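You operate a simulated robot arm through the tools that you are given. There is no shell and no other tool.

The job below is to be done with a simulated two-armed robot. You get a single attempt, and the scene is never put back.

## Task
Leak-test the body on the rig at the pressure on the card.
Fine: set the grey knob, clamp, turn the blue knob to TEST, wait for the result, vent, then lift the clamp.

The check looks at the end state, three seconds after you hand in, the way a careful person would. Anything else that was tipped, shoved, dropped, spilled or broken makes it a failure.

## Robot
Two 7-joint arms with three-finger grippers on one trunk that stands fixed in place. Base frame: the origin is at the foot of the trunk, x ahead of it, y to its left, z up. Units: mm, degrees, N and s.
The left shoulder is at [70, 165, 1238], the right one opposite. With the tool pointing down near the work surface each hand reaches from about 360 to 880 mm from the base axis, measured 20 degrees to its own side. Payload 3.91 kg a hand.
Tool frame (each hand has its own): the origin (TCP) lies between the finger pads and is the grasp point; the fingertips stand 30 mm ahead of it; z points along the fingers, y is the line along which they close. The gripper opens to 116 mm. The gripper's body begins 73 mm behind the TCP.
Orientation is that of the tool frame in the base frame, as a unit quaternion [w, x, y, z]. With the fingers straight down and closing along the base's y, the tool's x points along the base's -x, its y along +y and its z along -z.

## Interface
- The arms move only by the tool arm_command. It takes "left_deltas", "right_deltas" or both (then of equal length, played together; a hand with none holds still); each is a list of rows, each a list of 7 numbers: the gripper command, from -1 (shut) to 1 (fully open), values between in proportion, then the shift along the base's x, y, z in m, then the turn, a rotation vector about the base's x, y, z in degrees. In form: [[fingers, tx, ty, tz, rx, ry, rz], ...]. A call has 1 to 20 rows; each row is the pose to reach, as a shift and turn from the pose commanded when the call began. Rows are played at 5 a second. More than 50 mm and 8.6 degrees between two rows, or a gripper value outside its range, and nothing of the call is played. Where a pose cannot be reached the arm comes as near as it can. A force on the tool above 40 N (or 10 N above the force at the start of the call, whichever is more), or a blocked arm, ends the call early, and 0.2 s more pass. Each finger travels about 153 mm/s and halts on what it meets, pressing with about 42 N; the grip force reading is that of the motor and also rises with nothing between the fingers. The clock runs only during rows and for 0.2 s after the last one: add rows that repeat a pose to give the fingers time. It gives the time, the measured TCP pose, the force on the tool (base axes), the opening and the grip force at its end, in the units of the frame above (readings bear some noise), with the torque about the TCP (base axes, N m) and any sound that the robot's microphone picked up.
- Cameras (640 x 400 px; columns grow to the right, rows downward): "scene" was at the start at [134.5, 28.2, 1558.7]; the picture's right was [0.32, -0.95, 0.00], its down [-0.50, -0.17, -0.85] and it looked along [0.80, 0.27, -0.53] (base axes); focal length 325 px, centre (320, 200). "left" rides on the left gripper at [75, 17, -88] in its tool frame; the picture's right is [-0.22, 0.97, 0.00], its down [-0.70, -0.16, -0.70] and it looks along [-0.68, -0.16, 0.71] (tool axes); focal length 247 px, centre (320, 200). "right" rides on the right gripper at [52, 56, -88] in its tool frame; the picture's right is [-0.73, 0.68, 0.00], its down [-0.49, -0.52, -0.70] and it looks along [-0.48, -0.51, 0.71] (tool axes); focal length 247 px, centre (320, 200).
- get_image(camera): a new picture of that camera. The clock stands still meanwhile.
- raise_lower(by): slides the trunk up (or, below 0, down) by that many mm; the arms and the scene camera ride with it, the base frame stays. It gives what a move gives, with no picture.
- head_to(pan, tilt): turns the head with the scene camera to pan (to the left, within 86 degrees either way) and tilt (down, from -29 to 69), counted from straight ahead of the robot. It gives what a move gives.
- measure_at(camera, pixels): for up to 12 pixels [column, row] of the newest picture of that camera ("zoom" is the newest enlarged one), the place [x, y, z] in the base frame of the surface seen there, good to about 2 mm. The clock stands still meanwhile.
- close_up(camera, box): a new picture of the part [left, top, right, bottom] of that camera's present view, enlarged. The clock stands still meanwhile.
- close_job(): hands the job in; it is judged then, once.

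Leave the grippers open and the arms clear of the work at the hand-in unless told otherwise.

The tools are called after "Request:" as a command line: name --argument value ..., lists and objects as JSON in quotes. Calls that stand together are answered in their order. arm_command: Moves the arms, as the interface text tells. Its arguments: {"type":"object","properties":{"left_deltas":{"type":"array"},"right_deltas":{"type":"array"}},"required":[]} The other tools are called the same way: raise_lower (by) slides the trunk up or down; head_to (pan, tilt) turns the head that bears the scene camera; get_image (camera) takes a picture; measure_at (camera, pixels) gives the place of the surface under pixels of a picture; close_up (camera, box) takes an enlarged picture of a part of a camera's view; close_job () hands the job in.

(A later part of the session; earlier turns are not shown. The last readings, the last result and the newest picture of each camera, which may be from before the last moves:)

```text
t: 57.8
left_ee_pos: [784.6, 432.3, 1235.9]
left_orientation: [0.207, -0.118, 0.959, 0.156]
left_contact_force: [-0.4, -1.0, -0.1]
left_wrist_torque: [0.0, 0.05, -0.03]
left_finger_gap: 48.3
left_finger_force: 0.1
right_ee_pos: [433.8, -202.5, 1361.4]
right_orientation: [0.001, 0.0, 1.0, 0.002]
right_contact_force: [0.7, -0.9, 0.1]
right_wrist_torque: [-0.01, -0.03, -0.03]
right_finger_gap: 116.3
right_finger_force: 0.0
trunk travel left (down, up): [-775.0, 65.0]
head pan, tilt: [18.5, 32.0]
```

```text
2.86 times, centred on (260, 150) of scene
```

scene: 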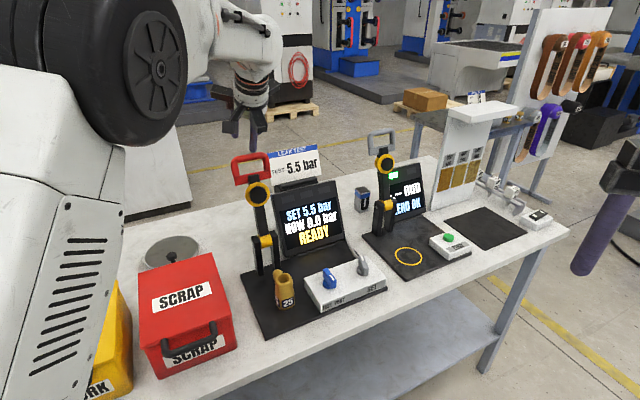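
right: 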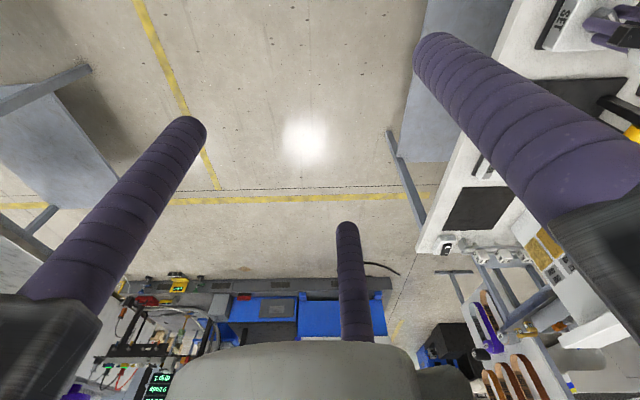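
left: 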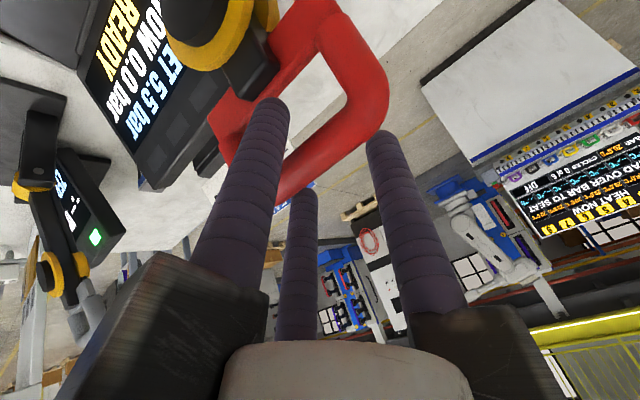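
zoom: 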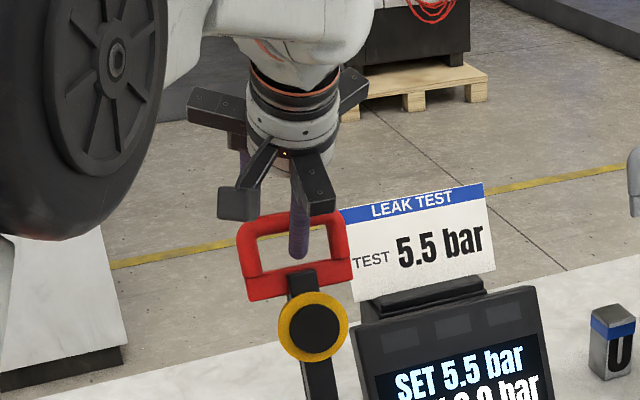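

All clear, with rod A in front of the bar and B and C behind it. I'll narrow the cage to 40 mm around the 18 mm bar, then start swinging the lever forward along its arc by about 8 degrees to test the resistance.

Request:
arm_command --left_deltas '[[-0.31, 0, 0, 0, 0, 0, 0], [-0.31, 0, 0, 0, 0, 0, 0], [-0.31, -0.006, -0.0058, 0.002, 0.55, -0.58, 0], [-0.31, -0.012, -0.0115, 0.004, 1.11, -1.15, 0], [-0.31, -0.018, -0.0172, 0.0054, 1.66, -1.73, 0], [-0.31, -0.0238, -0.0229, 0.0068, 2.22, -2.31, 0], [-0.31, -0.0238, -0.0229, 0.0068, 2.22, -2.31, 0]]'

Request:
get_image --camera "left"

Request:
close_up --camera "scene" --box '[190, 80, 330, 300]'

```text
t: 59.4
left_ee_pos: [759.3, 408.8, 1242.3]
left_orientation: [0.228, -0.116, 0.951, 0.171]
left_contact_force: [1.0, -0.4, 0.5]
left_wrist_torque: [-0.03, 0.04, 0.0]
left_finger_gap: 39.9
left_finger_force: 0.3
right_ee_pos: [434.3, -201.6, 1360.5]
right_orientation: [0.0, 0.0, 1.0, 0.0]
right_contact_force: [0.2, 0.3, -0.5]
right_wrist_torque: [0.01, 0.01, 0.02]
right_finger_gap: 116.3
right_finger_force: 0.1
trunk travel left (down, up): [-775.0, 65.0]
head pan, tilt: [18.5, 32.0]
```

```text
taken
```

left: 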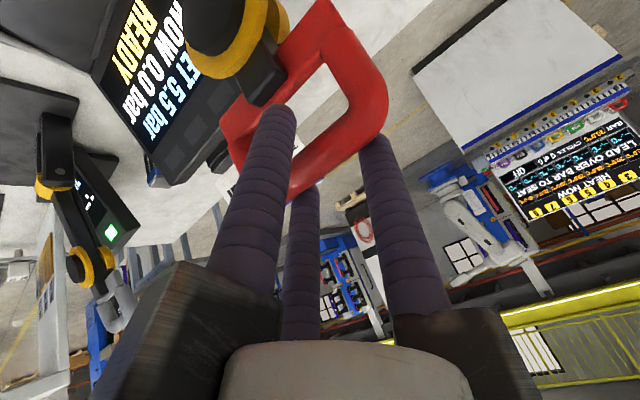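

```text
1.82 times, centred on (260, 190) of scene
```

zoom: 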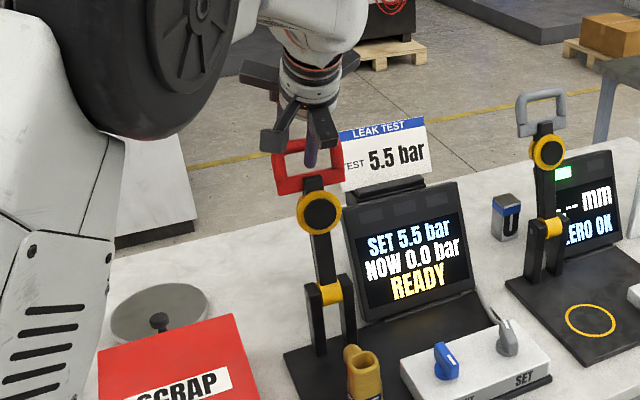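

The lever follows with almost no force. I'll continue the arc to about 16 degrees past vertical, at the same gentle pace.

Request:
arm_command --left_deltas '[[-0.31, -0.012, -0.0115, 0.0017, 1.11, -1.15, 0], [-0.31, -0.024, -0.0231, 0.0022, 2.22, -2.31, 0], [-0.31, -0.036, -0.0346, 0.0016, 3.33, -3.46, 0], [-0.31, -0.048, -0.0462, -0.0002, 4.44, -4.61, 0], [-0.31, -0.0598, -0.0575, -0.0031, 5.54, -5.77, 0], [-0.31, -0.0715, -0.0687, -0.0071, 6.65, -6.92, 0], [-0.31, -0.0715, -0.0687, -0.0071, 6.65, -6.92, 0]]'

Request:
get_image --camera "left"

Request:
close_up --camera "scene" --box '[190, 80, 330, 300]'

```text
t: 61.0
left_ee_pos: [688.3, 355.4, 1228.2]
left_orientation: [0.284, -0.128, 0.928, 0.206]
left_contact_force: [-0.9, 0.5, 1.1]
left_wrist_torque: [-0.02, -0.01, -0.01]
left_finger_gap: 40.1
left_finger_force: 0.1
right_ee_pos: [434.4, -200.4, 1360.4]
right_orientation: [-0.001, 0.0, 1.0, 0.0]
right_contact_force: [0.1, -0.2, 0.4]
right_wrist_torque: [-0.02, -0.02, -0.05]
right_finger_gap: 116.1
right_finger_force: 0.0
trunk travel left (down, up): [-775.0, 65.0]
head pan, tilt: [18.5, 32.0]
```

```text
taken
```

left: 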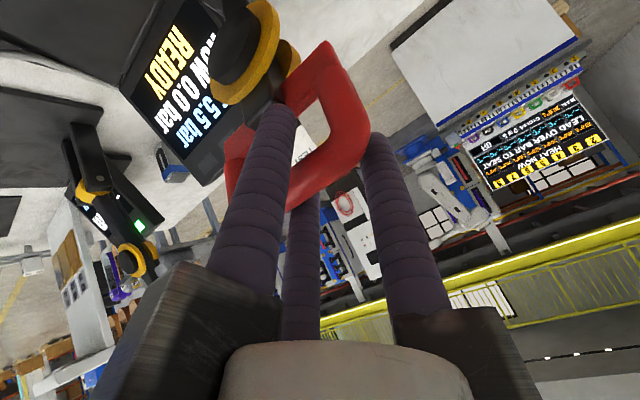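

```text
1.82 times, centred on (260, 190) of scene
```

zoom: 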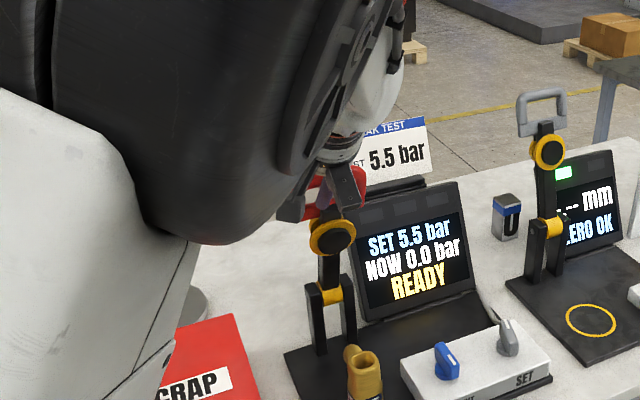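

The hand is about 15 mm off in y from where I commanded it, with no force showing. The arm may be lagging because the elbow is swinging. I'll hold for half a second and re-read.

Request:
arm_command --left_deltas '[[-0.31, 0, 0, 0, 0, 0, 0], [-0.31, 0, 0, 0, 0, 0, 0], [-0.31, 0, 0, 0, 0, 0, 0]]'

Request:
get_image --camera "scene"

```text
t: 61.8
left_ee_pos: [687.8, 350.9, 1233.2]
left_orientation: [0.288, -0.127, 0.927, 0.206]
left_contact_force: [-0.1, 0.4, 0.4]
left_wrist_torque: [0.01, 0.0, 0.03]
left_finger_gap: 40.0
left_finger_force: 0.1
right_ee_pos: [434.6, -202.9, 1361.2]
right_orientation: [0.0, 0.0, 1.0, 0.0]
right_contact_force: [0.9, 0.2, 0.5]
right_wrist_torque: [-0.01, -0.01, 0.02]
right_finger_gap: 115.9
right_finger_force: 0.0
trunk travel left (down, up): [-775.0, 65.0]
head pan, tilt: [18.5, 32.0]
```

```text
taken
```

scene: 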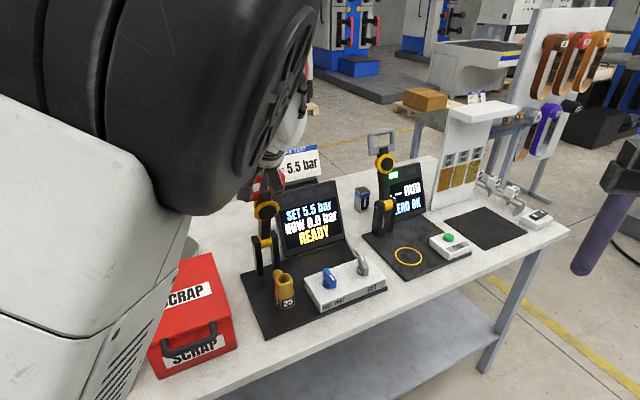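

The hand is slowly converging (y 355 → 351, target about 340). I'll wait another second to see whether it settles.

Request:
arm_command --left_deltas '[[-0.31, 0, 0, 0, 0, 0, 0], [-0.31, 0, 0, 0, 0, 0, 0], [-0.31, 0, 0, 0, 0, 0, 0], [-0.31, 0, 0, 0, 0, 0, 0], [-0.31, 0, 0, 0, 0, 0, 0]]'

Request:
measure_at --camera "scene" --pixels '[[230, 100], [150, 60], [60, 60], [260, 60], [200, 180], [80, 200], [100, 280], [275, 185]]'

```text
t: 63.0
left_ee_pos: [688.3, 348.5, 1234.5]
left_orientation: [0.289, -0.125, 0.927, 0.203]
left_contact_force: [0.0, 0.1, -0.2]
left_wrist_torque: [0.01, 0.0, 0.01]
left_finger_gap: 39.8
left_finger_force: 0.2
right_ee_pos: [435.3, -203.3, 1360.4]
right_orientation: [0.0, 0.001, 1.0, 0.001]
right_contact_force: [-0.4, 0.0, 1.0]
right_wrist_torque: [0.0, -0.02, -0.01]
right_finger_gap: 116.2
right_finger_force: 0.2
trunk travel left (down, up): [-775.0, 65.0]
head pan, tilt: [18.5, 32.0]
```

```text
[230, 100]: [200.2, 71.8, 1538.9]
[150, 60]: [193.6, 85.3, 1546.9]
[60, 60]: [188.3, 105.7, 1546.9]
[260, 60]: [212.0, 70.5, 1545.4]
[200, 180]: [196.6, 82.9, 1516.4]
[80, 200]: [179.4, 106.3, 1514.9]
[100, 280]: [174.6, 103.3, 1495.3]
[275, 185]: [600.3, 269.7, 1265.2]
```

The measurements show the elbow is within about 80 mm of the head camera, so it's probably brushing the head, and I must not keep tilting in this posture. Before changing approach I need to know whether the lever stays put on its own. I'll widen the cage slightly to 54 mm and see whether the lever follows the front rod.

Request:
arm_command --left_deltas '[[-0.2, 0, 0.003, -0.001, 0, 0, 0], [-0.07, 0, 0.006, -0.002, 0, 0, 0], [-0.07, 0, 0.008, -0.002, 0, 0, 0], [-0.07, 0, 0.008, -0.002, 0, 0, 0]]'

Request:
get_image --camera "left"

Request:
close_up --camera "scene" --box '[240, 150, 340, 250]'

```text
t: 64.0
left_ee_pos: [688.8, 356.5, 1235.4]
left_orientation: [0.291, -0.124, 0.925, 0.208]
left_contact_force: [0.5, 0.3, -0.4]
left_wrist_torque: [-0.04, -0.01, 0.01]
left_finger_gap: 54.0
left_finger_force: 0.0
right_ee_pos: [434.3, -202.4, 1360.3]
right_orientation: [0.0, 0.0, 1.0, 0.001]
right_contact_force: [-0.8, -0.3, -0.2]
right_wrist_torque: [0.01, -0.02, -0.01]
right_finger_gap: 116.1
right_finger_force: 0.1
trunk travel left (down, up): [-775.0, 65.0]
head pan, tilt: [18.5, 32.0]
```

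```text
taken
```

left: 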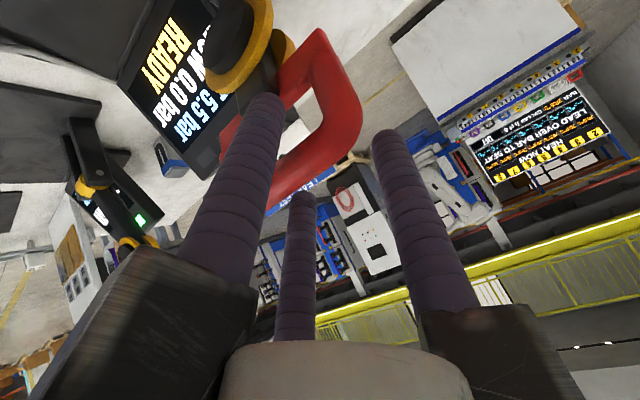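

```text
4.00 times, centred on (290, 200) of scene
```

zoom: 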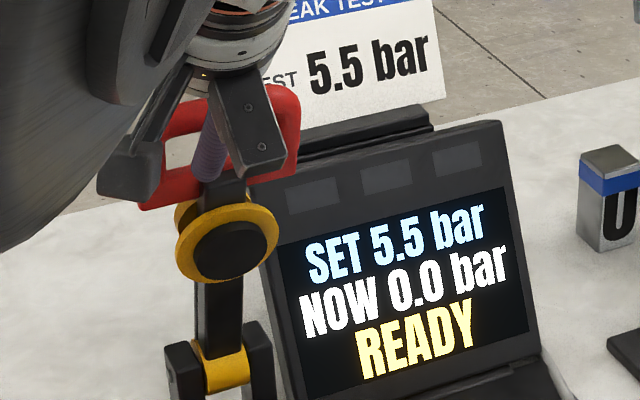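

I'll measure the bar's position now, open wider, and measure again. If the bar hasn't moved, the lever holds itself.

Request:
close_up --camera "left" --box '[210, 10, 400, 210]'

Request:
measure_at --camera "left" --pixels '[[310, 160], [300, 168], [330, 145], [345, 125], [318, 150], [325, 158], [350, 80], [240, 130]]'

Request:
arm_command --left_deltas '[[0.1, 0, 0, 0, 0, 0, 0], [0.3, 0, 0, 0, 0, 0, 0], [0.3, 0, 0, 0, 0, 0, 0], [0.3, 0, 0, 0, 0, 0, 0]]'

Request:
get_image --camera "left"

Request:
measure_at --camera "left" --pixels '[[310, 160], [300, 168], [330, 145], [345, 125], [318, 150], [325, 158], [350, 80], [240, 130]]'

```text
2.00 times, centred on (305, 110) of left
```

zoom: 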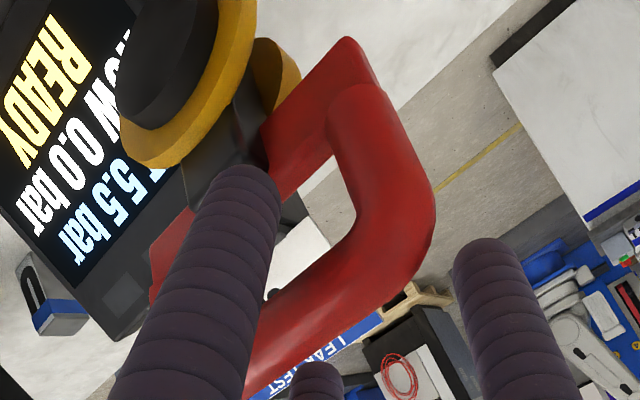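

```text
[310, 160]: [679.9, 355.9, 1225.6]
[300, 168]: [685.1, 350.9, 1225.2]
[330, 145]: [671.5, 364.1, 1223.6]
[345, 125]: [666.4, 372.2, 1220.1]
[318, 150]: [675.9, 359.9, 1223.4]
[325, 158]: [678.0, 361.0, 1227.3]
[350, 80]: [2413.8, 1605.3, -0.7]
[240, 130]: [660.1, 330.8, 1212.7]
```

```text
t: 65.0
left_ee_pos: [688.4, 356.8, 1233.1]
left_orientation: [0.291, -0.125, 0.925, 0.208]
left_contact_force: [-1.1, -0.1, 0.3]
left_wrist_torque: [-0.01, 0.0, -0.02]
left_finger_gap: 75.5
left_finger_force: 0.0
right_ee_pos: [435.5, -202.2, 1359.6]
right_orientation: [0.0, 0.0, 1.0, 0.001]
right_contact_force: [0.3, 0.6, 0.2]
right_wrist_torque: [-0.01, 0.0, 0.04]
right_finger_gap: 115.9
right_finger_force: 0.1
trunk travel left (down, up): [-775.0, 65.0]
head pan, tilt: [18.5, 32.0]
```

```text
taken
```

left: 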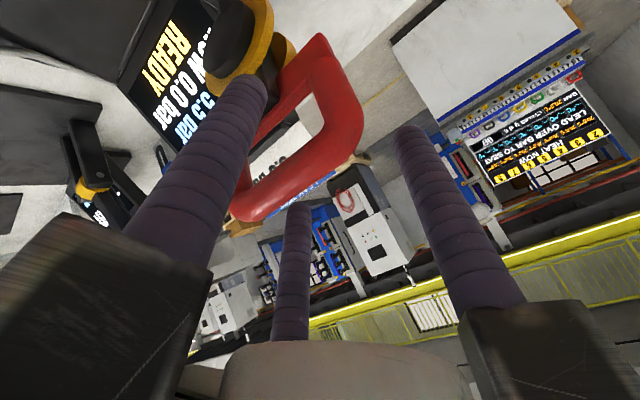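

```text
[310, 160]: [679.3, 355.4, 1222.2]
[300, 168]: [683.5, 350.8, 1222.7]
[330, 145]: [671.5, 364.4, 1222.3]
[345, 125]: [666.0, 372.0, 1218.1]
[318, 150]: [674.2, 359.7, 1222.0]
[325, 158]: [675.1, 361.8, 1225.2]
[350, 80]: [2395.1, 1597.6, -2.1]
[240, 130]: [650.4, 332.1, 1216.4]
```

The bar stayed put, so the lever holds itself by friction and I can let go safely. I'll change method: untilt the hand in place (which also moves the elbow away from the head), rise clear of the handle, and then push the lever from behind with closed fingers pointing mostly down.

Request:
arm_command --left_deltas '[[0.3, 0, 0, 0, -4.5, 4.7, 0], [0.3, 0, 0, 0, -9.0, 9.4, 0], [0.3, 0, 0, 0, -13.5, 14.1, 0], [0.3, 0, 0, 0, -18.0, 18.7, 0], [0.3, 0, 0, 0, -18.0, 18.7, 0], [0.3, 0, 0, 0.03, -18.0, 18.7, 0], [0.3, 0, 0, 0.055, -18.0, 18.7, 0], [0.3, 0, 0, 0.055, -18.0, 18.7, 0]]'

Request:
get_image --camera "left"

Request:
get_image --camera "scene"

```text
t: 66.8
left_ee_pos: [690.1, 348.2, 1287.5]
left_orientation: [0.117, -0.121, 0.982, 0.088]
left_contact_force: [1.0, 0.3, 0.1]
left_wrist_torque: [0.02, 0.0, -0.03]
left_finger_gap: 75.5
left_finger_force: 0.1
right_ee_pos: [435.0, -201.8, 1361.3]
right_orientation: [-0.001, 0.0, 1.0, 0.0]
right_contact_force: [-1.1, -0.3, -0.2]
right_wrist_torque: [-0.01, -0.01, 0.03]
right_finger_gap: 116.3
right_finger_force: 0.0
trunk travel left (down, up): [-775.0, 65.0]
head pan, tilt: [18.5, 32.0]
```

```text
taken
```

left: 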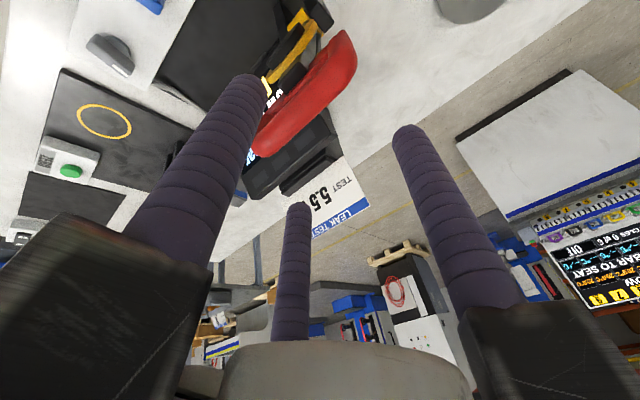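

```text
taken
```

scene: 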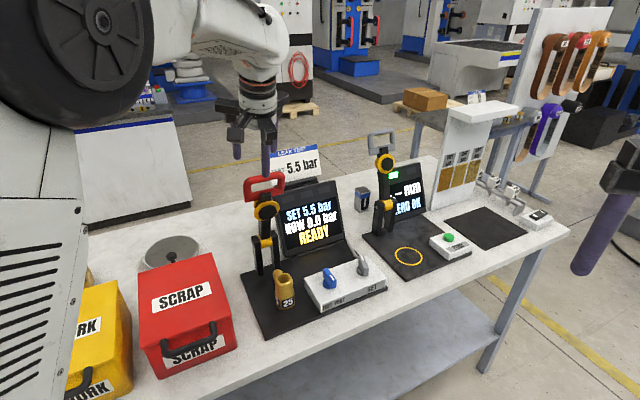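

The hand is clear above the handle, and the lever stays at about 15 degrees forward. I'll raise the trunk by 65 mm, which puts the shoulder higher relative to the work and keeps the elbow away from the head during the closing swing. I'll also measure the handle again.

Request:
raise_lower --by 60

Request:
get_image --camera "scene"

Request:
get_image --camera "left"

```text
t: 67.8
left_ee_pos: [689.6, 347.5, 1347.0]
left_orientation: [0.118, -0.12, 0.982, 0.088]
left_contact_force: [-0.6, -0.3, 0.1]
left_wrist_torque: [-0.02, 0.0, -0.01]
left_finger_gap: 75.6
left_finger_force: 0.1
right_ee_pos: [435.5, -203.1, 1421.3]
right_orientation: [-0.001, 0.0, 1.0, 0.001]
right_contact_force: [0.9, 0.4, 0.8]
right_wrist_torque: [-0.01, -0.04, 0.01]
right_finger_gap: 115.9
right_finger_force: 0.0
trunk travel left (down, up): [-835.0, 5.0]
head pan, tilt: [18.5, 32.0]
```

```text
taken
```

scene: 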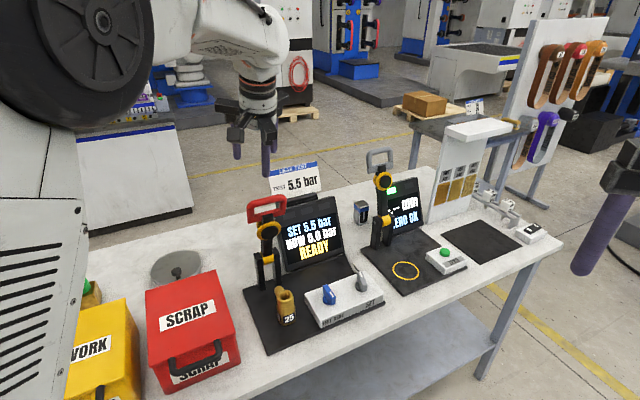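

```text
taken
```

left: 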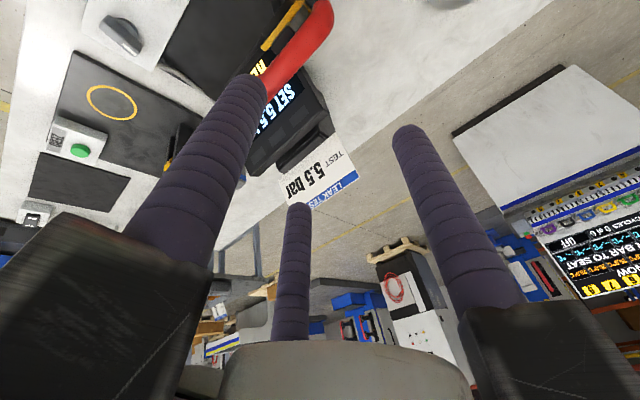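

Now I'll measure the handle's bar and the pad in the new scene view.

Request:
close_up --camera "scene" --box '[225, 180, 325, 300]'

Request:
measure_at --camera "scene" --pixels '[[266, 204], [266, 200], [252, 211], [282, 200], [266, 216], [256, 219], [285, 210], [268, 229], [266, 255], [268, 262], [262, 250], [278, 252]]'

```text
3.33 times, centred on (275, 240) of scene
```

zoom: 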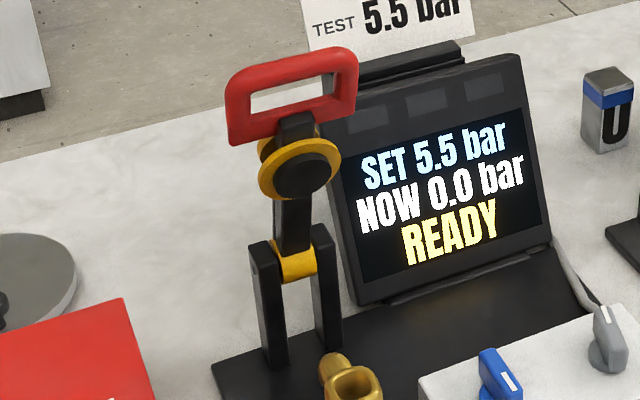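

```text
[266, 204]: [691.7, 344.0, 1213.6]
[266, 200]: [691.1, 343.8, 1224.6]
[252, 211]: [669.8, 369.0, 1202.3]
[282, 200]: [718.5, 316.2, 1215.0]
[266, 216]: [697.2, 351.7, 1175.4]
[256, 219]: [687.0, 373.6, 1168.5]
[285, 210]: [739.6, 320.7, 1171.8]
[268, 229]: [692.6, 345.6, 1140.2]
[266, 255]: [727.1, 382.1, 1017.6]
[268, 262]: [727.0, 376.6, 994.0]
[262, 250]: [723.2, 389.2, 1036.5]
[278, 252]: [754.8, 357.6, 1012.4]
```

The bar is now at about s=745, z=1219, roughly 14 degrees forward. I'll close the fingers into a fist, shift over behind the handle with about 12 mm clearance, and lower so the fingertips sit just below the bar.

Request:
arm_command --left_deltas '[[-0.3, 0.016, 0.011, 0, 0, 0, 0], [-1, 0.0335, 0.023, 0, 0, 0, 0], [-1, 0.0335, 0.023, -0.03, 0, 0, 0], [-1, 0.0335, 0.023, -0.06, 0, 0, 0], [-1, 0.0335, 0.023, -0.085, 0, 0, 0], [-1, 0.0335, 0.023, -0.11, 0, 0, 0], [-1, 0.0335, 0.023, -0.11, 0, 0, 0]]'

Request:
get_image --camera "left"

Request:
get_image --camera "scene"

```text
t: 69.4
left_ee_pos: [721.9, 370.7, 1236.1]
left_orientation: [0.117, -0.121, 0.982, 0.088]
left_contact_force: [0.4, -0.9, 0.3]
left_wrist_torque: [0.01, 0.0, 0.0]
left_finger_gap: 9.0
left_finger_force: 41.9
right_ee_pos: [433.2, -203.7, 1420.2]
right_orientation: [0.0, 0.0, 1.0, 0.001]
right_contact_force: [-0.7, -1.0, -0.7]
right_wrist_torque: [-0.03, -0.02, 0.03]
right_finger_gap: 116.1
right_finger_force: 0.1
trunk travel left (down, up): [-835.0, 5.0]
head pan, tilt: [18.5, 32.0]
```

```text
taken
```

left: 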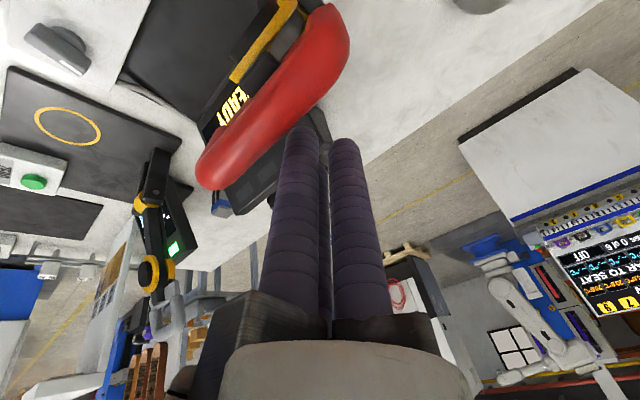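

```text
taken
```

scene: 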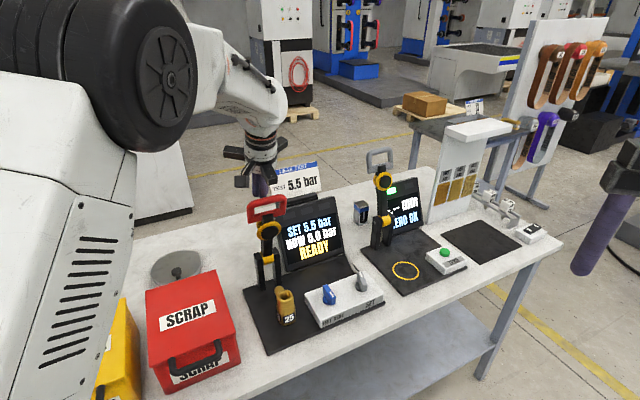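

The fist is right behind the bar, which is visible as the red bar just in front of the fingertips. I'll push forward along the arc to about 30 degrees.

Request:
arm_command --left_deltas '[[-1, -0.0096, -0.0092, 0.001, 0, 0, 0], [-1, -0.0152, -0.0146, -0.001, 0, 0, 0], [-1, -0.0208, -0.02, -0.0029, 0, 0, 0], [-1, -0.0318, -0.0306, -0.0084, 0, 0, 0], [-1, -0.0425, -0.0409, -0.015, 0, 0, 0], [-1, -0.0528, -0.0508, -0.0227, 0, 0, 0], [-1, -0.0528, -0.0508, -0.0227, 0, 0, 0]]'

Request:
get_image --camera "left"

Request:
get_image --camera "scene"

```text
t: 71.0
left_ee_pos: [669.3, 320.7, 1214.3]
left_orientation: [0.116, -0.121, 0.982, 0.088]
left_contact_force: [0.2, 0.3, -0.8]
left_wrist_torque: [0.0, -0.03, 0.0]
left_finger_gap: 8.9
left_finger_force: 41.9
right_ee_pos: [434.1, -202.3, 1420.7]
right_orientation: [0.0, 0.0, 1.0, 0.001]
right_contact_force: [-1.1, -0.5, 0.0]
right_wrist_torque: [-0.02, 0.01, 0.02]
right_finger_gap: 116.2
right_finger_force: 0.0
trunk travel left (down, up): [-835.0, 5.0]
head pan, tilt: [18.5, 32.0]
```

```text
taken
```

left: 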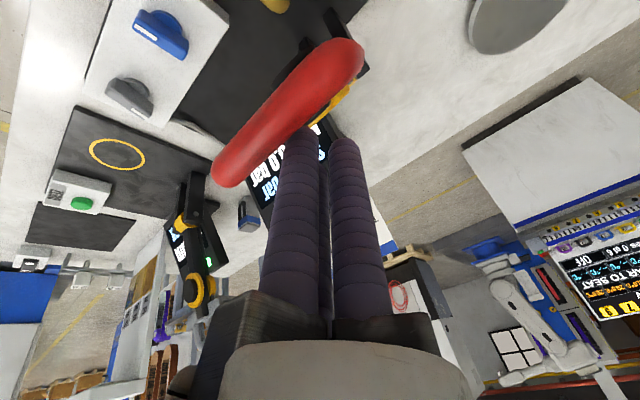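

```text
taken
```

scene: 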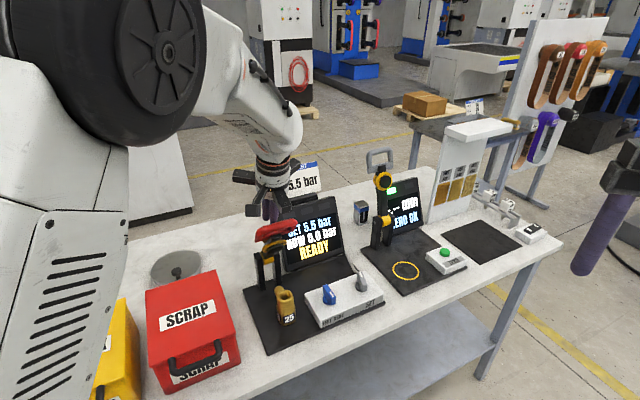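

The lever moves easily and the elbow keeps clear. I'll measure the bar to see the real angle before continuing.

Request:
measure_at --camera "scene" --pixels '[[275, 228], [275, 232], [260, 237], [292, 222], [276, 238], [276, 226]]'

Request:
close_up --camera "scene" --box '[225, 170, 335, 320]'

```text
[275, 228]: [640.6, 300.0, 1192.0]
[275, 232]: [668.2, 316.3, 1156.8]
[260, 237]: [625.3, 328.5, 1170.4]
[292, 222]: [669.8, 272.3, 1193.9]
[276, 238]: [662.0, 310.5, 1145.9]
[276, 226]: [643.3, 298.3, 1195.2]
```

```text
2.67 times, centred on (280, 245) of scene
```

zoom: 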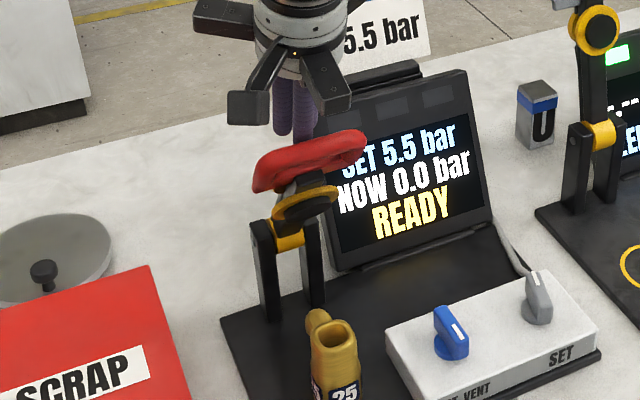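

The lever is at about 32 degrees. I'll keep pushing along the arc to about 54 degrees.

Request:
arm_command --left_deltas '[[-1, -0.0105, -0.01, -0.0095, 0, 0, 0], [-1, -0.0199, -0.0191, -0.019, 0, 0, 0], [-1, -0.0288, -0.0277, -0.0294, 0, 0, 0], [-1, -0.0373, -0.0358, -0.0407, 0, 0, 0], [-1, -0.0451, -0.0434, -0.0528, 0, 0, 0], [-1, -0.0523, -0.0503, -0.0656, 0, 0, 0], [-1, -0.0523, -0.0503, -0.0656, 0, 0, 0]]'

Request:
get_image --camera "left"

Request:
get_image --camera "scene"

```text
t: 72.6
left_ee_pos: [617.8, 270.2, 1148.5]
left_orientation: [0.118, -0.12, 0.982, 0.088]
left_contact_force: [0.3, -0.5, -0.6]
left_wrist_torque: [0.02, 0.0, 0.04]
left_finger_gap: 9.1
left_finger_force: 41.9
right_ee_pos: [435.0, -202.9, 1419.5]
right_orientation: [0.0, 0.001, 1.0, 0.001]
right_contact_force: [0.0, 0.7, 0.9]
right_wrist_torque: [0.01, -0.04, 0.0]
right_finger_gap: 115.9
right_finger_force: 0.1
trunk travel left (down, up): [-835.0, 5.0]
head pan, tilt: [18.5, 32.0]
```

```text
taken
```

left: 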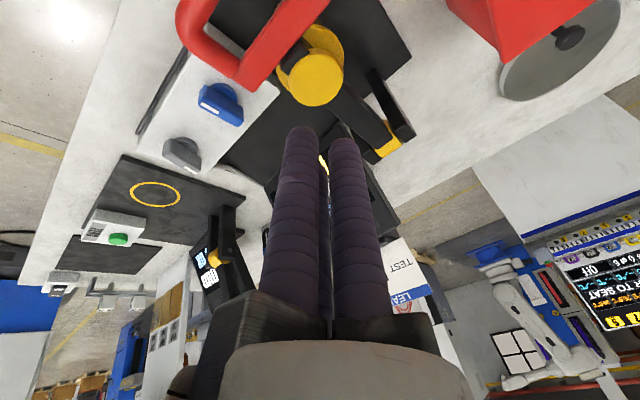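

```text
taken
```

scene: 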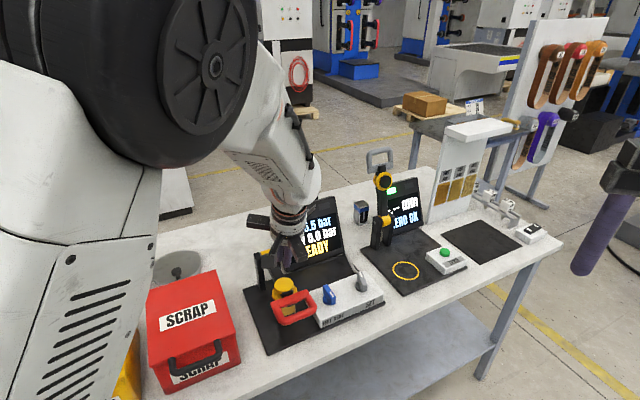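

The lever has dropped the rest of the way on its own, and the handle is now low in front at scene pixel (295, 308). I'll look closely at the body, the pad and the screen.

Request:
close_up --camera "scene" --box '[240, 250, 360, 340]'

Request:
close_up --camera "left" --box '[160, 0, 420, 170]'

Request:
measure_at --camera "scene" --pixels '[[294, 320], [280, 300], [310, 293], [292, 297], [285, 288], [285, 278], [298, 308], [315, 305], [275, 315]]'

```text
4.44 times, centred on (300, 295) of scene
```

zoom: 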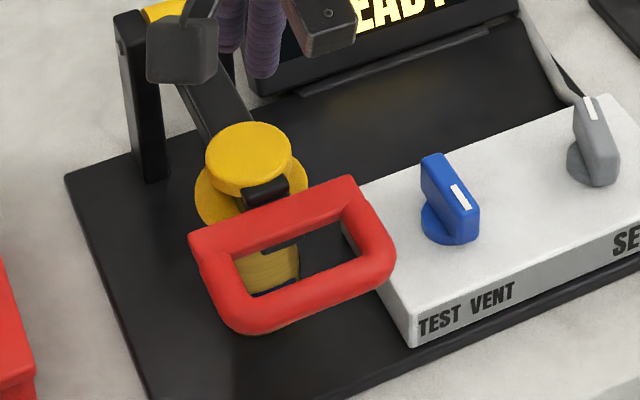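

```text
2.35 times, centred on (290, 85) of left
```

zoom: 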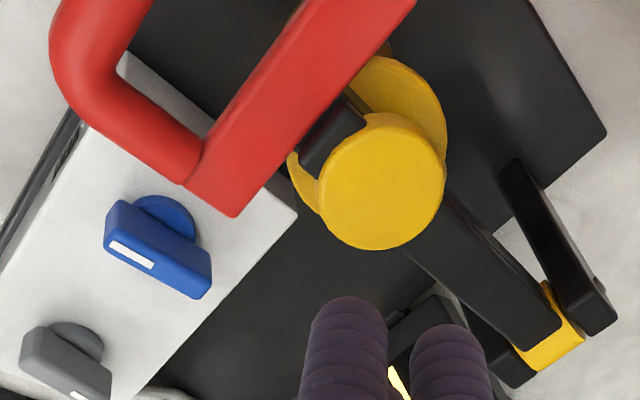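

```text
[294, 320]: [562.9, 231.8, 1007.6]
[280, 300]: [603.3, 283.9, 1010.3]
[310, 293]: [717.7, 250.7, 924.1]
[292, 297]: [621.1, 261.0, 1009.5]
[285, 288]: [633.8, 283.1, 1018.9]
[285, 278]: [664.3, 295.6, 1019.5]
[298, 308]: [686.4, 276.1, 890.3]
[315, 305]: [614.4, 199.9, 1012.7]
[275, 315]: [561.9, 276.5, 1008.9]
```

The lever lies flat with its pad on the body and the handle top is at z ≈ 1008. The body is still upright beneath it. My fist is right above the handle's base block, so I'll straighten the tool to point down and descend to just above the block, ready to press the clamp firmly home.

Request:
arm_command --left_deltas '[[-1, 0, -0.001, 0, -4, 4.2, 0], [-1, 0, -0.002, 0, -8, 8.3, 0], [-1, 0, -0.003, 0, -11.8, 12.3, 0], [-1, 0, -0.003, -0.035, -11.8, 12.3, 0], [-1, 0, -0.003, -0.07, -11.8, 12.3, 0], [-1, 0, -0.003, -0.097, -11.8, 12.3, 0], [-1, 0, -0.003, -0.097, -11.8, 12.3, 0]]'

Request:
get_image --camera "left"

Request:
get_image --camera "scene"

```text
t: 74.2
left_ee_pos: [617.9, 267.3, 1051.7]
left_orientation: [-0.002, -0.121, 0.993, -0.001]
left_contact_force: [-0.3, -0.5, -1.1]
left_wrist_torque: [-0.04, 0.01, -0.01]
left_finger_gap: 9.0
left_finger_force: 41.9
right_ee_pos: [434.5, -202.7, 1420.6]
right_orientation: [0.0, -0.001, 1.0, 0.002]
right_contact_force: [0.2, 0.2, -0.4]
right_wrist_torque: [0.01, 0.0, -0.02]
right_finger_gap: 115.9
right_finger_force: 0.1
trunk travel left (down, up): [-835.0, 5.0]
head pan, tilt: [18.5, 32.0]
```

```text
taken
```

left: 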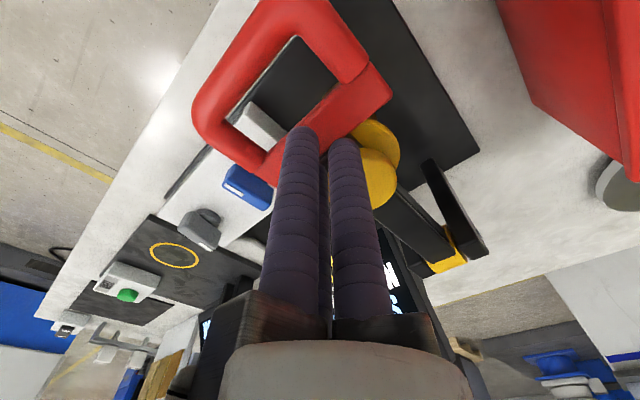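

```text
taken
```

scene: 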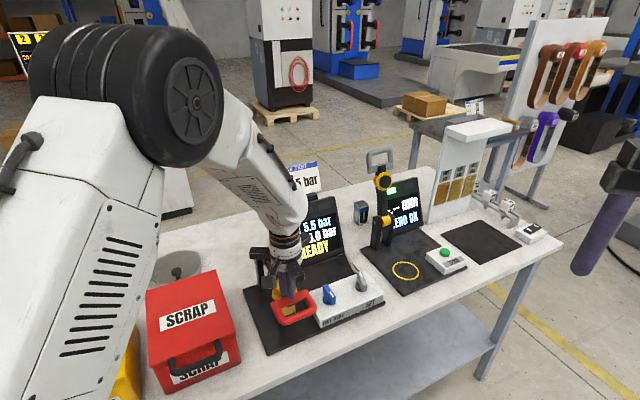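

The fist is just above the red base block. I'll press down in small steps, watching the force.

Request:
arm_command --left_deltas '[[-1, 0, 0, -0.006, 0, 0, 0], [-1, 0, 0, -0.01, 0, 0, 0], [-1, 0, 0, -0.013, 0, 0, 0], [-1, 0, 0, -0.015, 0, 0, 0], [-1, 0, 0, -0.015, 0, 0, 0]]'

```text
t: 75.4
left_ee_pos: [618.0, 268.0, 1041.5]
left_orientation: [0.003, -0.122, 0.993, 0.0]
left_contact_force: [6.1, 7.1, 35.2]
left_wrist_torque: [0.01, 0.07, -0.16]
left_finger_gap: 9.1
left_finger_force: 44.6
right_ee_pos: [432.1, -203.6, 1421.7]
right_orientation: [0.001, 0.001, 1.0, 0.002]
right_contact_force: [0.1, -1.0, -0.2]
right_wrist_torque: [-0.02, 0.0, -0.03]
right_finger_gap: 115.8
right_finger_force: 0.0
trunk travel left (down, up): [-835.0, 5.0]
head pan, tilt: [18.5, 32.0]
```

It pressed solid at 35 N and didn't sink, so the clamp is fully home. I'll lift off 100 mm and check the screen and the clamp.

Request:
arm_command --left_deltas '[[-1, 0, 0, 0.02, 0, 0, 0], [-1, 0, 0, 0.06, 0, 0, 0], [-1, 0, 0, 0.1, 0, 0, 0], [-1, 0.02, -0.02, 0.13, 0, 0, 0], [-1, 0.04, -0.04, 0.13, 0, 0, 0], [-1, 0.04, -0.04, 0.13, 0, 0, 0]]'

Request:
get_image --camera "left"

Request:
get_image --camera "scene"

```text
t: 76.8
left_ee_pos: [657.2, 227.5, 1170.5]
left_orientation: [-0.002, -0.123, 0.992, -0.002]
left_contact_force: [0.3, 1.3, -0.6]
left_wrist_torque: [-0.04, -0.03, 0.0]
left_finger_gap: 9.2
left_finger_force: 44.9
right_ee_pos: [433.0, -201.8, 1420.5]
right_orientation: [-0.001, 0.0, 1.0, 0.0]
right_contact_force: [-0.8, 0.9, 0.4]
right_wrist_torque: [0.01, -0.02, 0.01]
right_finger_gap: 115.8
right_finger_force: 0.1
trunk travel left (down, up): [-835.0, 5.0]
head pan, tilt: [18.5, 32.0]
```

```text
taken
```

left: 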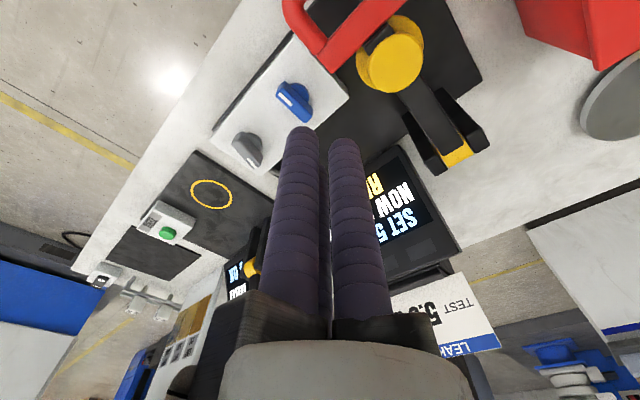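

```text
taken
```

scene: 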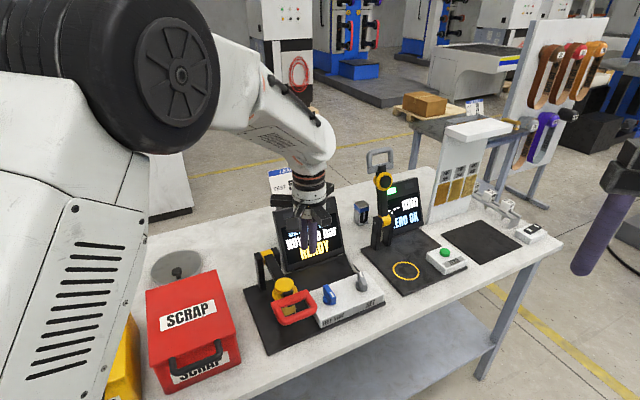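

The clamp is down and the screen still reads READY. Next is the blue knob. I'll move over it at z ≈ 1015 with a 43.5-degree yaw to match its bar, gripper at 61 mm, and take a close look before gripping.

Request:
arm_command --left_deltas '[[-0.6, 0.012, -0.007, 0, 0, 0, 5.9], [0.05, 0.024, -0.014, 0, 0, 0, 11.8], [0.05, 0.036, -0.021, -0.02, 0, 0, 17.7], [0.05, 0.048, -0.028, -0.05, 0, 0, 23.6], [0.05, 0.0581, -0.0354, -0.09, 0, 0, 29.4], [0.05, 0.0581, -0.0354, -0.13, 0, 0, 29.4], [0.05, 0.0581, -0.0354, -0.155, 0, 0, 29.4], [0.05, 0.0581, -0.0354, -0.155, 0, 0, 29.4]]'

Request:
get_image --camera "left"

Request:
get_image --camera "scene"

```text
t: 78.6
left_ee_pos: [714.3, 191.4, 1011.9]
left_orientation: [0.0, -0.37, 0.929, -0.001]
left_contact_force: [0.3, -0.4, -0.7]
left_wrist_torque: [-0.01, -0.05, 0.01]
left_finger_gap: 60.9
left_finger_force: 0.1
right_ee_pos: [434.6, -204.4, 1420.9]
right_orientation: [0.0, 0.0, 1.0, 0.001]
right_contact_force: [-0.5, 0.3, 0.8]
right_wrist_torque: [0.0, 0.01, 0.01]
right_finger_gap: 116.2
right_finger_force: 0.0
trunk travel left (down, up): [-835.0, 5.0]
head pan, tilt: [18.5, 32.0]
```

```text
taken
```

left: 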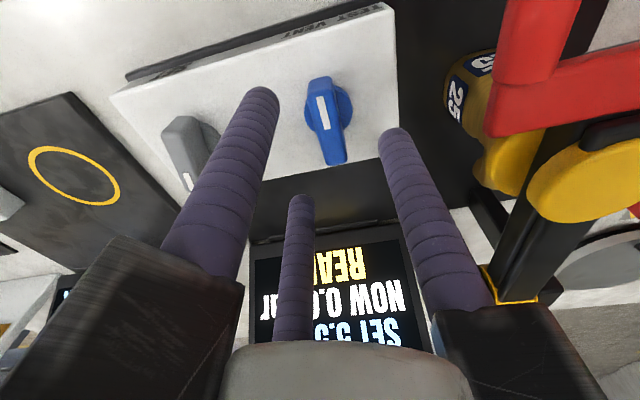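

```text
taken
```

scene: 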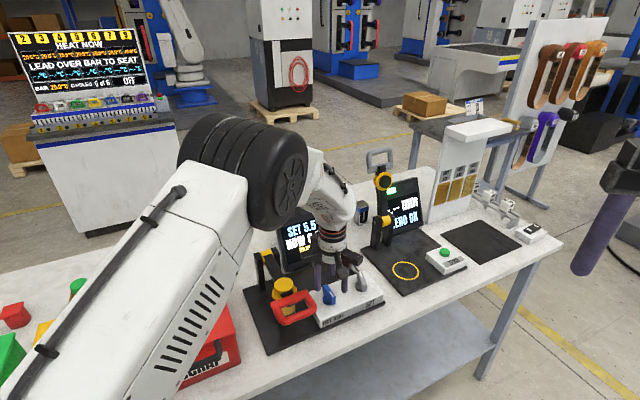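

The screen (SET 5.5 / NOW 0.0 / READY) and the blue knob are both in view. I'll measure the knob's bar again for exact alignment.

Request:
close_up --camera "left" --box '[280, 60, 380, 180]'

Request:
measure_at --camera "left" --pixels '[[320, 80], [311, 82], [330, 80], [334, 160], [326, 162], [344, 158], [322, 100], [328, 128], [307, 110], [350, 105]]'

```text
3.33 times, centred on (330, 120) of left
```

zoom: 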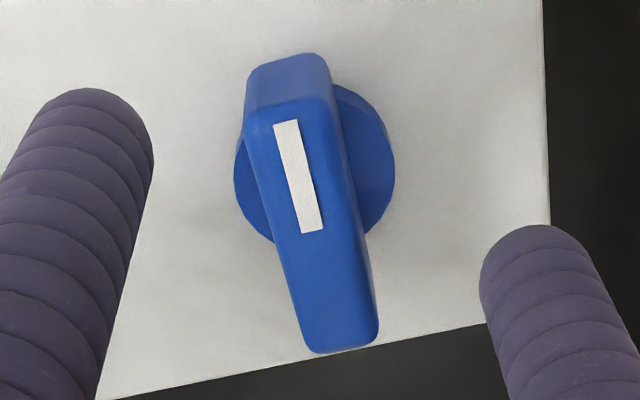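

```text
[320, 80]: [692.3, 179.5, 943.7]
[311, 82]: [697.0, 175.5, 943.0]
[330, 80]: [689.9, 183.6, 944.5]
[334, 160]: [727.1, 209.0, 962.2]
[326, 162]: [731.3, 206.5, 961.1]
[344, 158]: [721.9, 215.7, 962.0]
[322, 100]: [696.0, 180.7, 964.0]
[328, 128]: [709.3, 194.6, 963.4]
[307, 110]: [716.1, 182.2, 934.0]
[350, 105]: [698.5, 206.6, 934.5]
```

Alignment is good to within 1 mm. I'll descend 44 mm and close gently on the blue bar.

Request:
arm_command --left_deltas '[[0.05, 0.0005, 0.0005, -0.02, 0, 0, 0], [0.05, 0.0005, 0.0005, -0.035, 0, 0, 0], [0.05, 0.0005, 0.0005, -0.044, 0, 0, 0], [-0.3, 0.0005, 0.0005, -0.044, 0, 0, 0], [-0.42, 0.0005, 0.0005, -0.044, 0, 0, 0], [-0.5, 0.0005, 0.0005, -0.044, 0, 0, 0], [-0.55, 0.0005, 0.0005, -0.044, 0, 0, 0], [-0.62, 0.0005, 0.0005, -0.044, 0, 0, 0], [-0.65, 0.0005, 0.0005, -0.044, 0, 0, 0]]'

Request:
get_image --camera "left"

```text
t: 80.6
left_ee_pos: [715.3, 192.9, 968.9]
left_orientation: [-0.002, -0.37, 0.929, -0.001]
left_contact_force: [-1.4, 0.9, -0.3]
left_wrist_torque: [0.08, -0.05, -0.01]
left_finger_gap: 26.6
left_finger_force: 44.8
right_ee_pos: [435.2, -203.2, 1420.2]
right_orientation: [0.0, 0.0, 1.0, 0.001]
right_contact_force: [-0.6, 0.3, -0.7]
right_wrist_torque: [-0.01, 0.0, 0.0]
right_finger_gap: 115.9
right_finger_force: 0.0
trunk travel left (down, up): [-835.0, 5.0]
head pan, tilt: [18.5, 32.0]
```

```text
taken
```

left: 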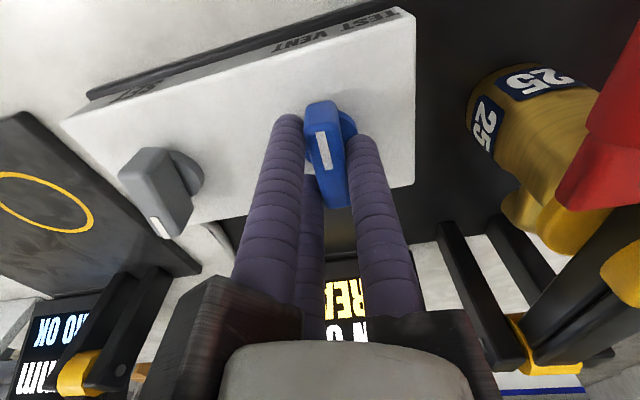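

A firm grip with almost no side force. Now I'll turn the blue knob clockwise, toward TEST on the left, by 45 degrees first.

Request:
arm_command --left_deltas '[[-0.65, -0.0004, -0.0003, 0, 0, 0, -5], [-0.65, -0.0008, -0.0006, 0, 0, 0, -10], [-0.65, -0.0012, -0.0009, 0, 0, 0, -15], [-0.65, -0.0017, -0.0011, 0, 0, 0, -20], [-0.65, -0.0021, -0.0013, 0, 0, 0, -25], [-0.65, -0.0026, -0.0014, 0, 0, 0, -30], [-0.65, -0.0031, -0.0015, 0, 0, 0, -35], [-0.65, -0.0036, -0.0016, 0, 0, 0, -40], [-0.65, -0.0041, -0.0016, 0, 0, 0, -45], [-0.65, -0.0041, -0.0016, 0, 0, 0, -45]]'

Request:
get_image --camera "left"

Request:
get_image --camera "scene"

```text
t: 82.8
left_ee_pos: [712.4, 190.2, 969.0]
left_orientation: [0.0, 0.014, 1.0, -0.001]
left_contact_force: [5.8, 5.4, 12.3]
left_wrist_torque: [0.2, 1.04, -0.05]
left_finger_gap: 26.5
left_finger_force: 45.1
right_ee_pos: [434.4, -202.5, 1419.7]
right_orientation: [0.0, 0.0, 1.0, 0.0]
right_contact_force: [-0.8, -0.3, -0.1]
right_wrist_torque: [-0.03, 0.01, -0.02]
right_finger_gap: 116.0
right_finger_force: 0.0
trunk travel left (down, up): [-835.0, 5.0]
head pan, tilt: [18.5, 32.0]
```

```text
taken
```

left: 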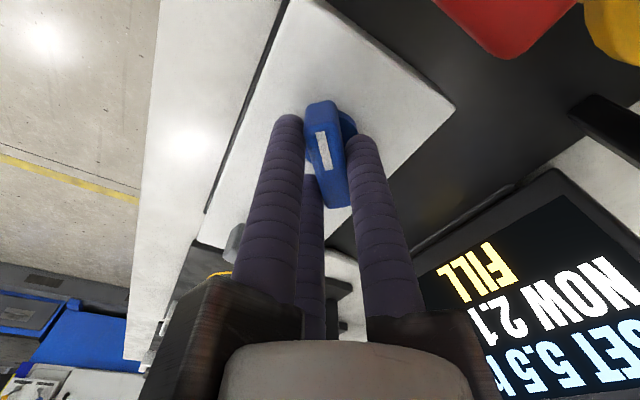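

```text
taken
```

scene: 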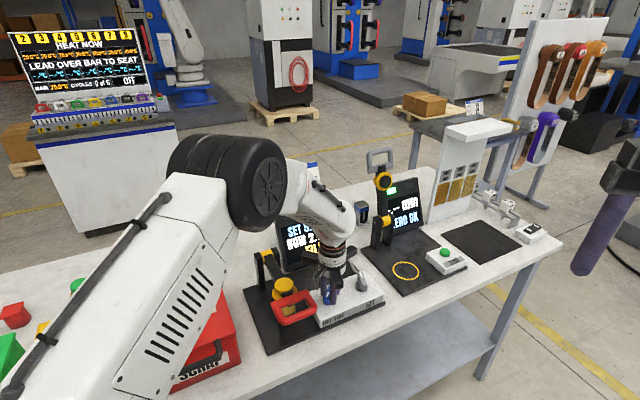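

The screen shows FILL with NOW at 2.1 bar, so TEST is engaged. I'll hold still and wait for the result.

Request:
arm_command --left_deltas '[[-0.65, 0, 0, 0, 0, 0, 0], [-0.65, 0, 0, 0, 0, 0, 0], [-0.65, 0, 0, 0, 0, 0, 0], [-0.65, 0, 0, 0, 0, 0, 0], [-0.65, 0, 0, 0, 0, 0, 0], [-0.65, 0, 0, 0, 0, 0, 0], [-0.65, 0, 0, 0, 0, 0, 0], [-0.65, 0, 0, 0, 0, 0, 0], [-0.65, 0, 0, 0, 0, 0, 0], [-0.65, 0, 0, 0, 0, 0, 0]]'

Request:
get_image --camera "left"

```text
t: 85.0
left_ee_pos: [711.4, 190.2, 968.2]
left_orientation: [0.0, 0.013, 1.0, -0.001]
left_contact_force: [12.3, 6.7, 18.6]
left_wrist_torque: [0.17, -0.83, -0.09]
left_finger_gap: 26.2
left_finger_force: 45.3
right_ee_pos: [433.7, -202.3, 1420.9]
right_orientation: [0.0, 0.0, 1.0, 0.0]
right_contact_force: [0.7, -0.8, -0.6]
right_wrist_torque: [-0.01, 0.0, -0.01]
right_finger_gap: 116.2
right_finger_force: 0.1
trunk travel left (down, up): [-835.0, 5.0]
head pan, tilt: [18.5, 32.0]
```

```text
taken
```

left: 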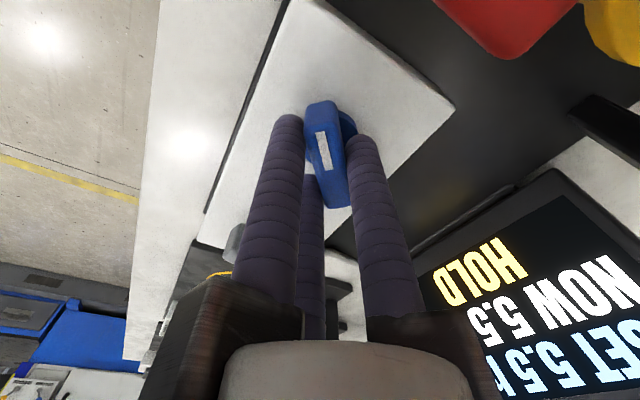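

It's now HOLD at 5.5 bar. I'll keep waiting.

Request:
arm_command --left_deltas '[[-0.65, 0, 0, 0, 0, 0, 0], [-0.65, 0, 0, 0, 0, 0, 0], [-0.65, 0, 0, 0, 0, 0, 0], [-0.65, 0, 0, 0, 0, 0, 0], [-0.65, 0, 0, 0, 0, 0, 0], [-0.65, 0, 0, 0, 0, 0, 0], [-0.65, 0, 0, 0, 0, 0, 0], [-0.65, 0, 0, 0, 0, 0, 0], [-0.65, 0, 0, 0, 0, 0, 0], [-0.65, 0, 0, 0, 0, 0, 0], [-0.65, 0, 0, 0, 0, 0, 0], [-0.65, 0, 0, 0, 0, 0, 0], [-0.65, 0, 0, 0, 0, 0, 0], [-0.65, 0, 0, 0, 0, 0, 0], [-0.65, 0, 0, 0, 0, 0, 0]]'

Request:
get_image --camera "left"

```text
t: 88.2
left_ee_pos: [712.2, 191.2, 967.8]
left_orientation: [0.0, 0.014, 1.0, 0.0]
left_contact_force: [14.0, 6.8, 19.7]
left_wrist_torque: [0.2, -0.23, -0.09]
left_finger_gap: 26.5
left_finger_force: 44.6
right_ee_pos: [433.4, -203.3, 1420.4]
right_orientation: [0.0, 0.0, 1.0, 0.0]
right_contact_force: [0.2, -0.4, -0.8]
right_wrist_torque: [0.0, -0.01, -0.03]
right_finger_gap: 116.0
right_finger_force: 0.0
trunk travel left (down, up): [-835.0, 5.0]
head pan, tilt: [18.5, 32.0]
```

```text
taken
```

left: 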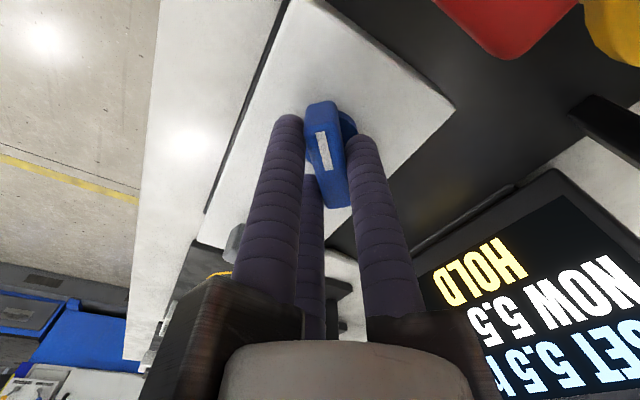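

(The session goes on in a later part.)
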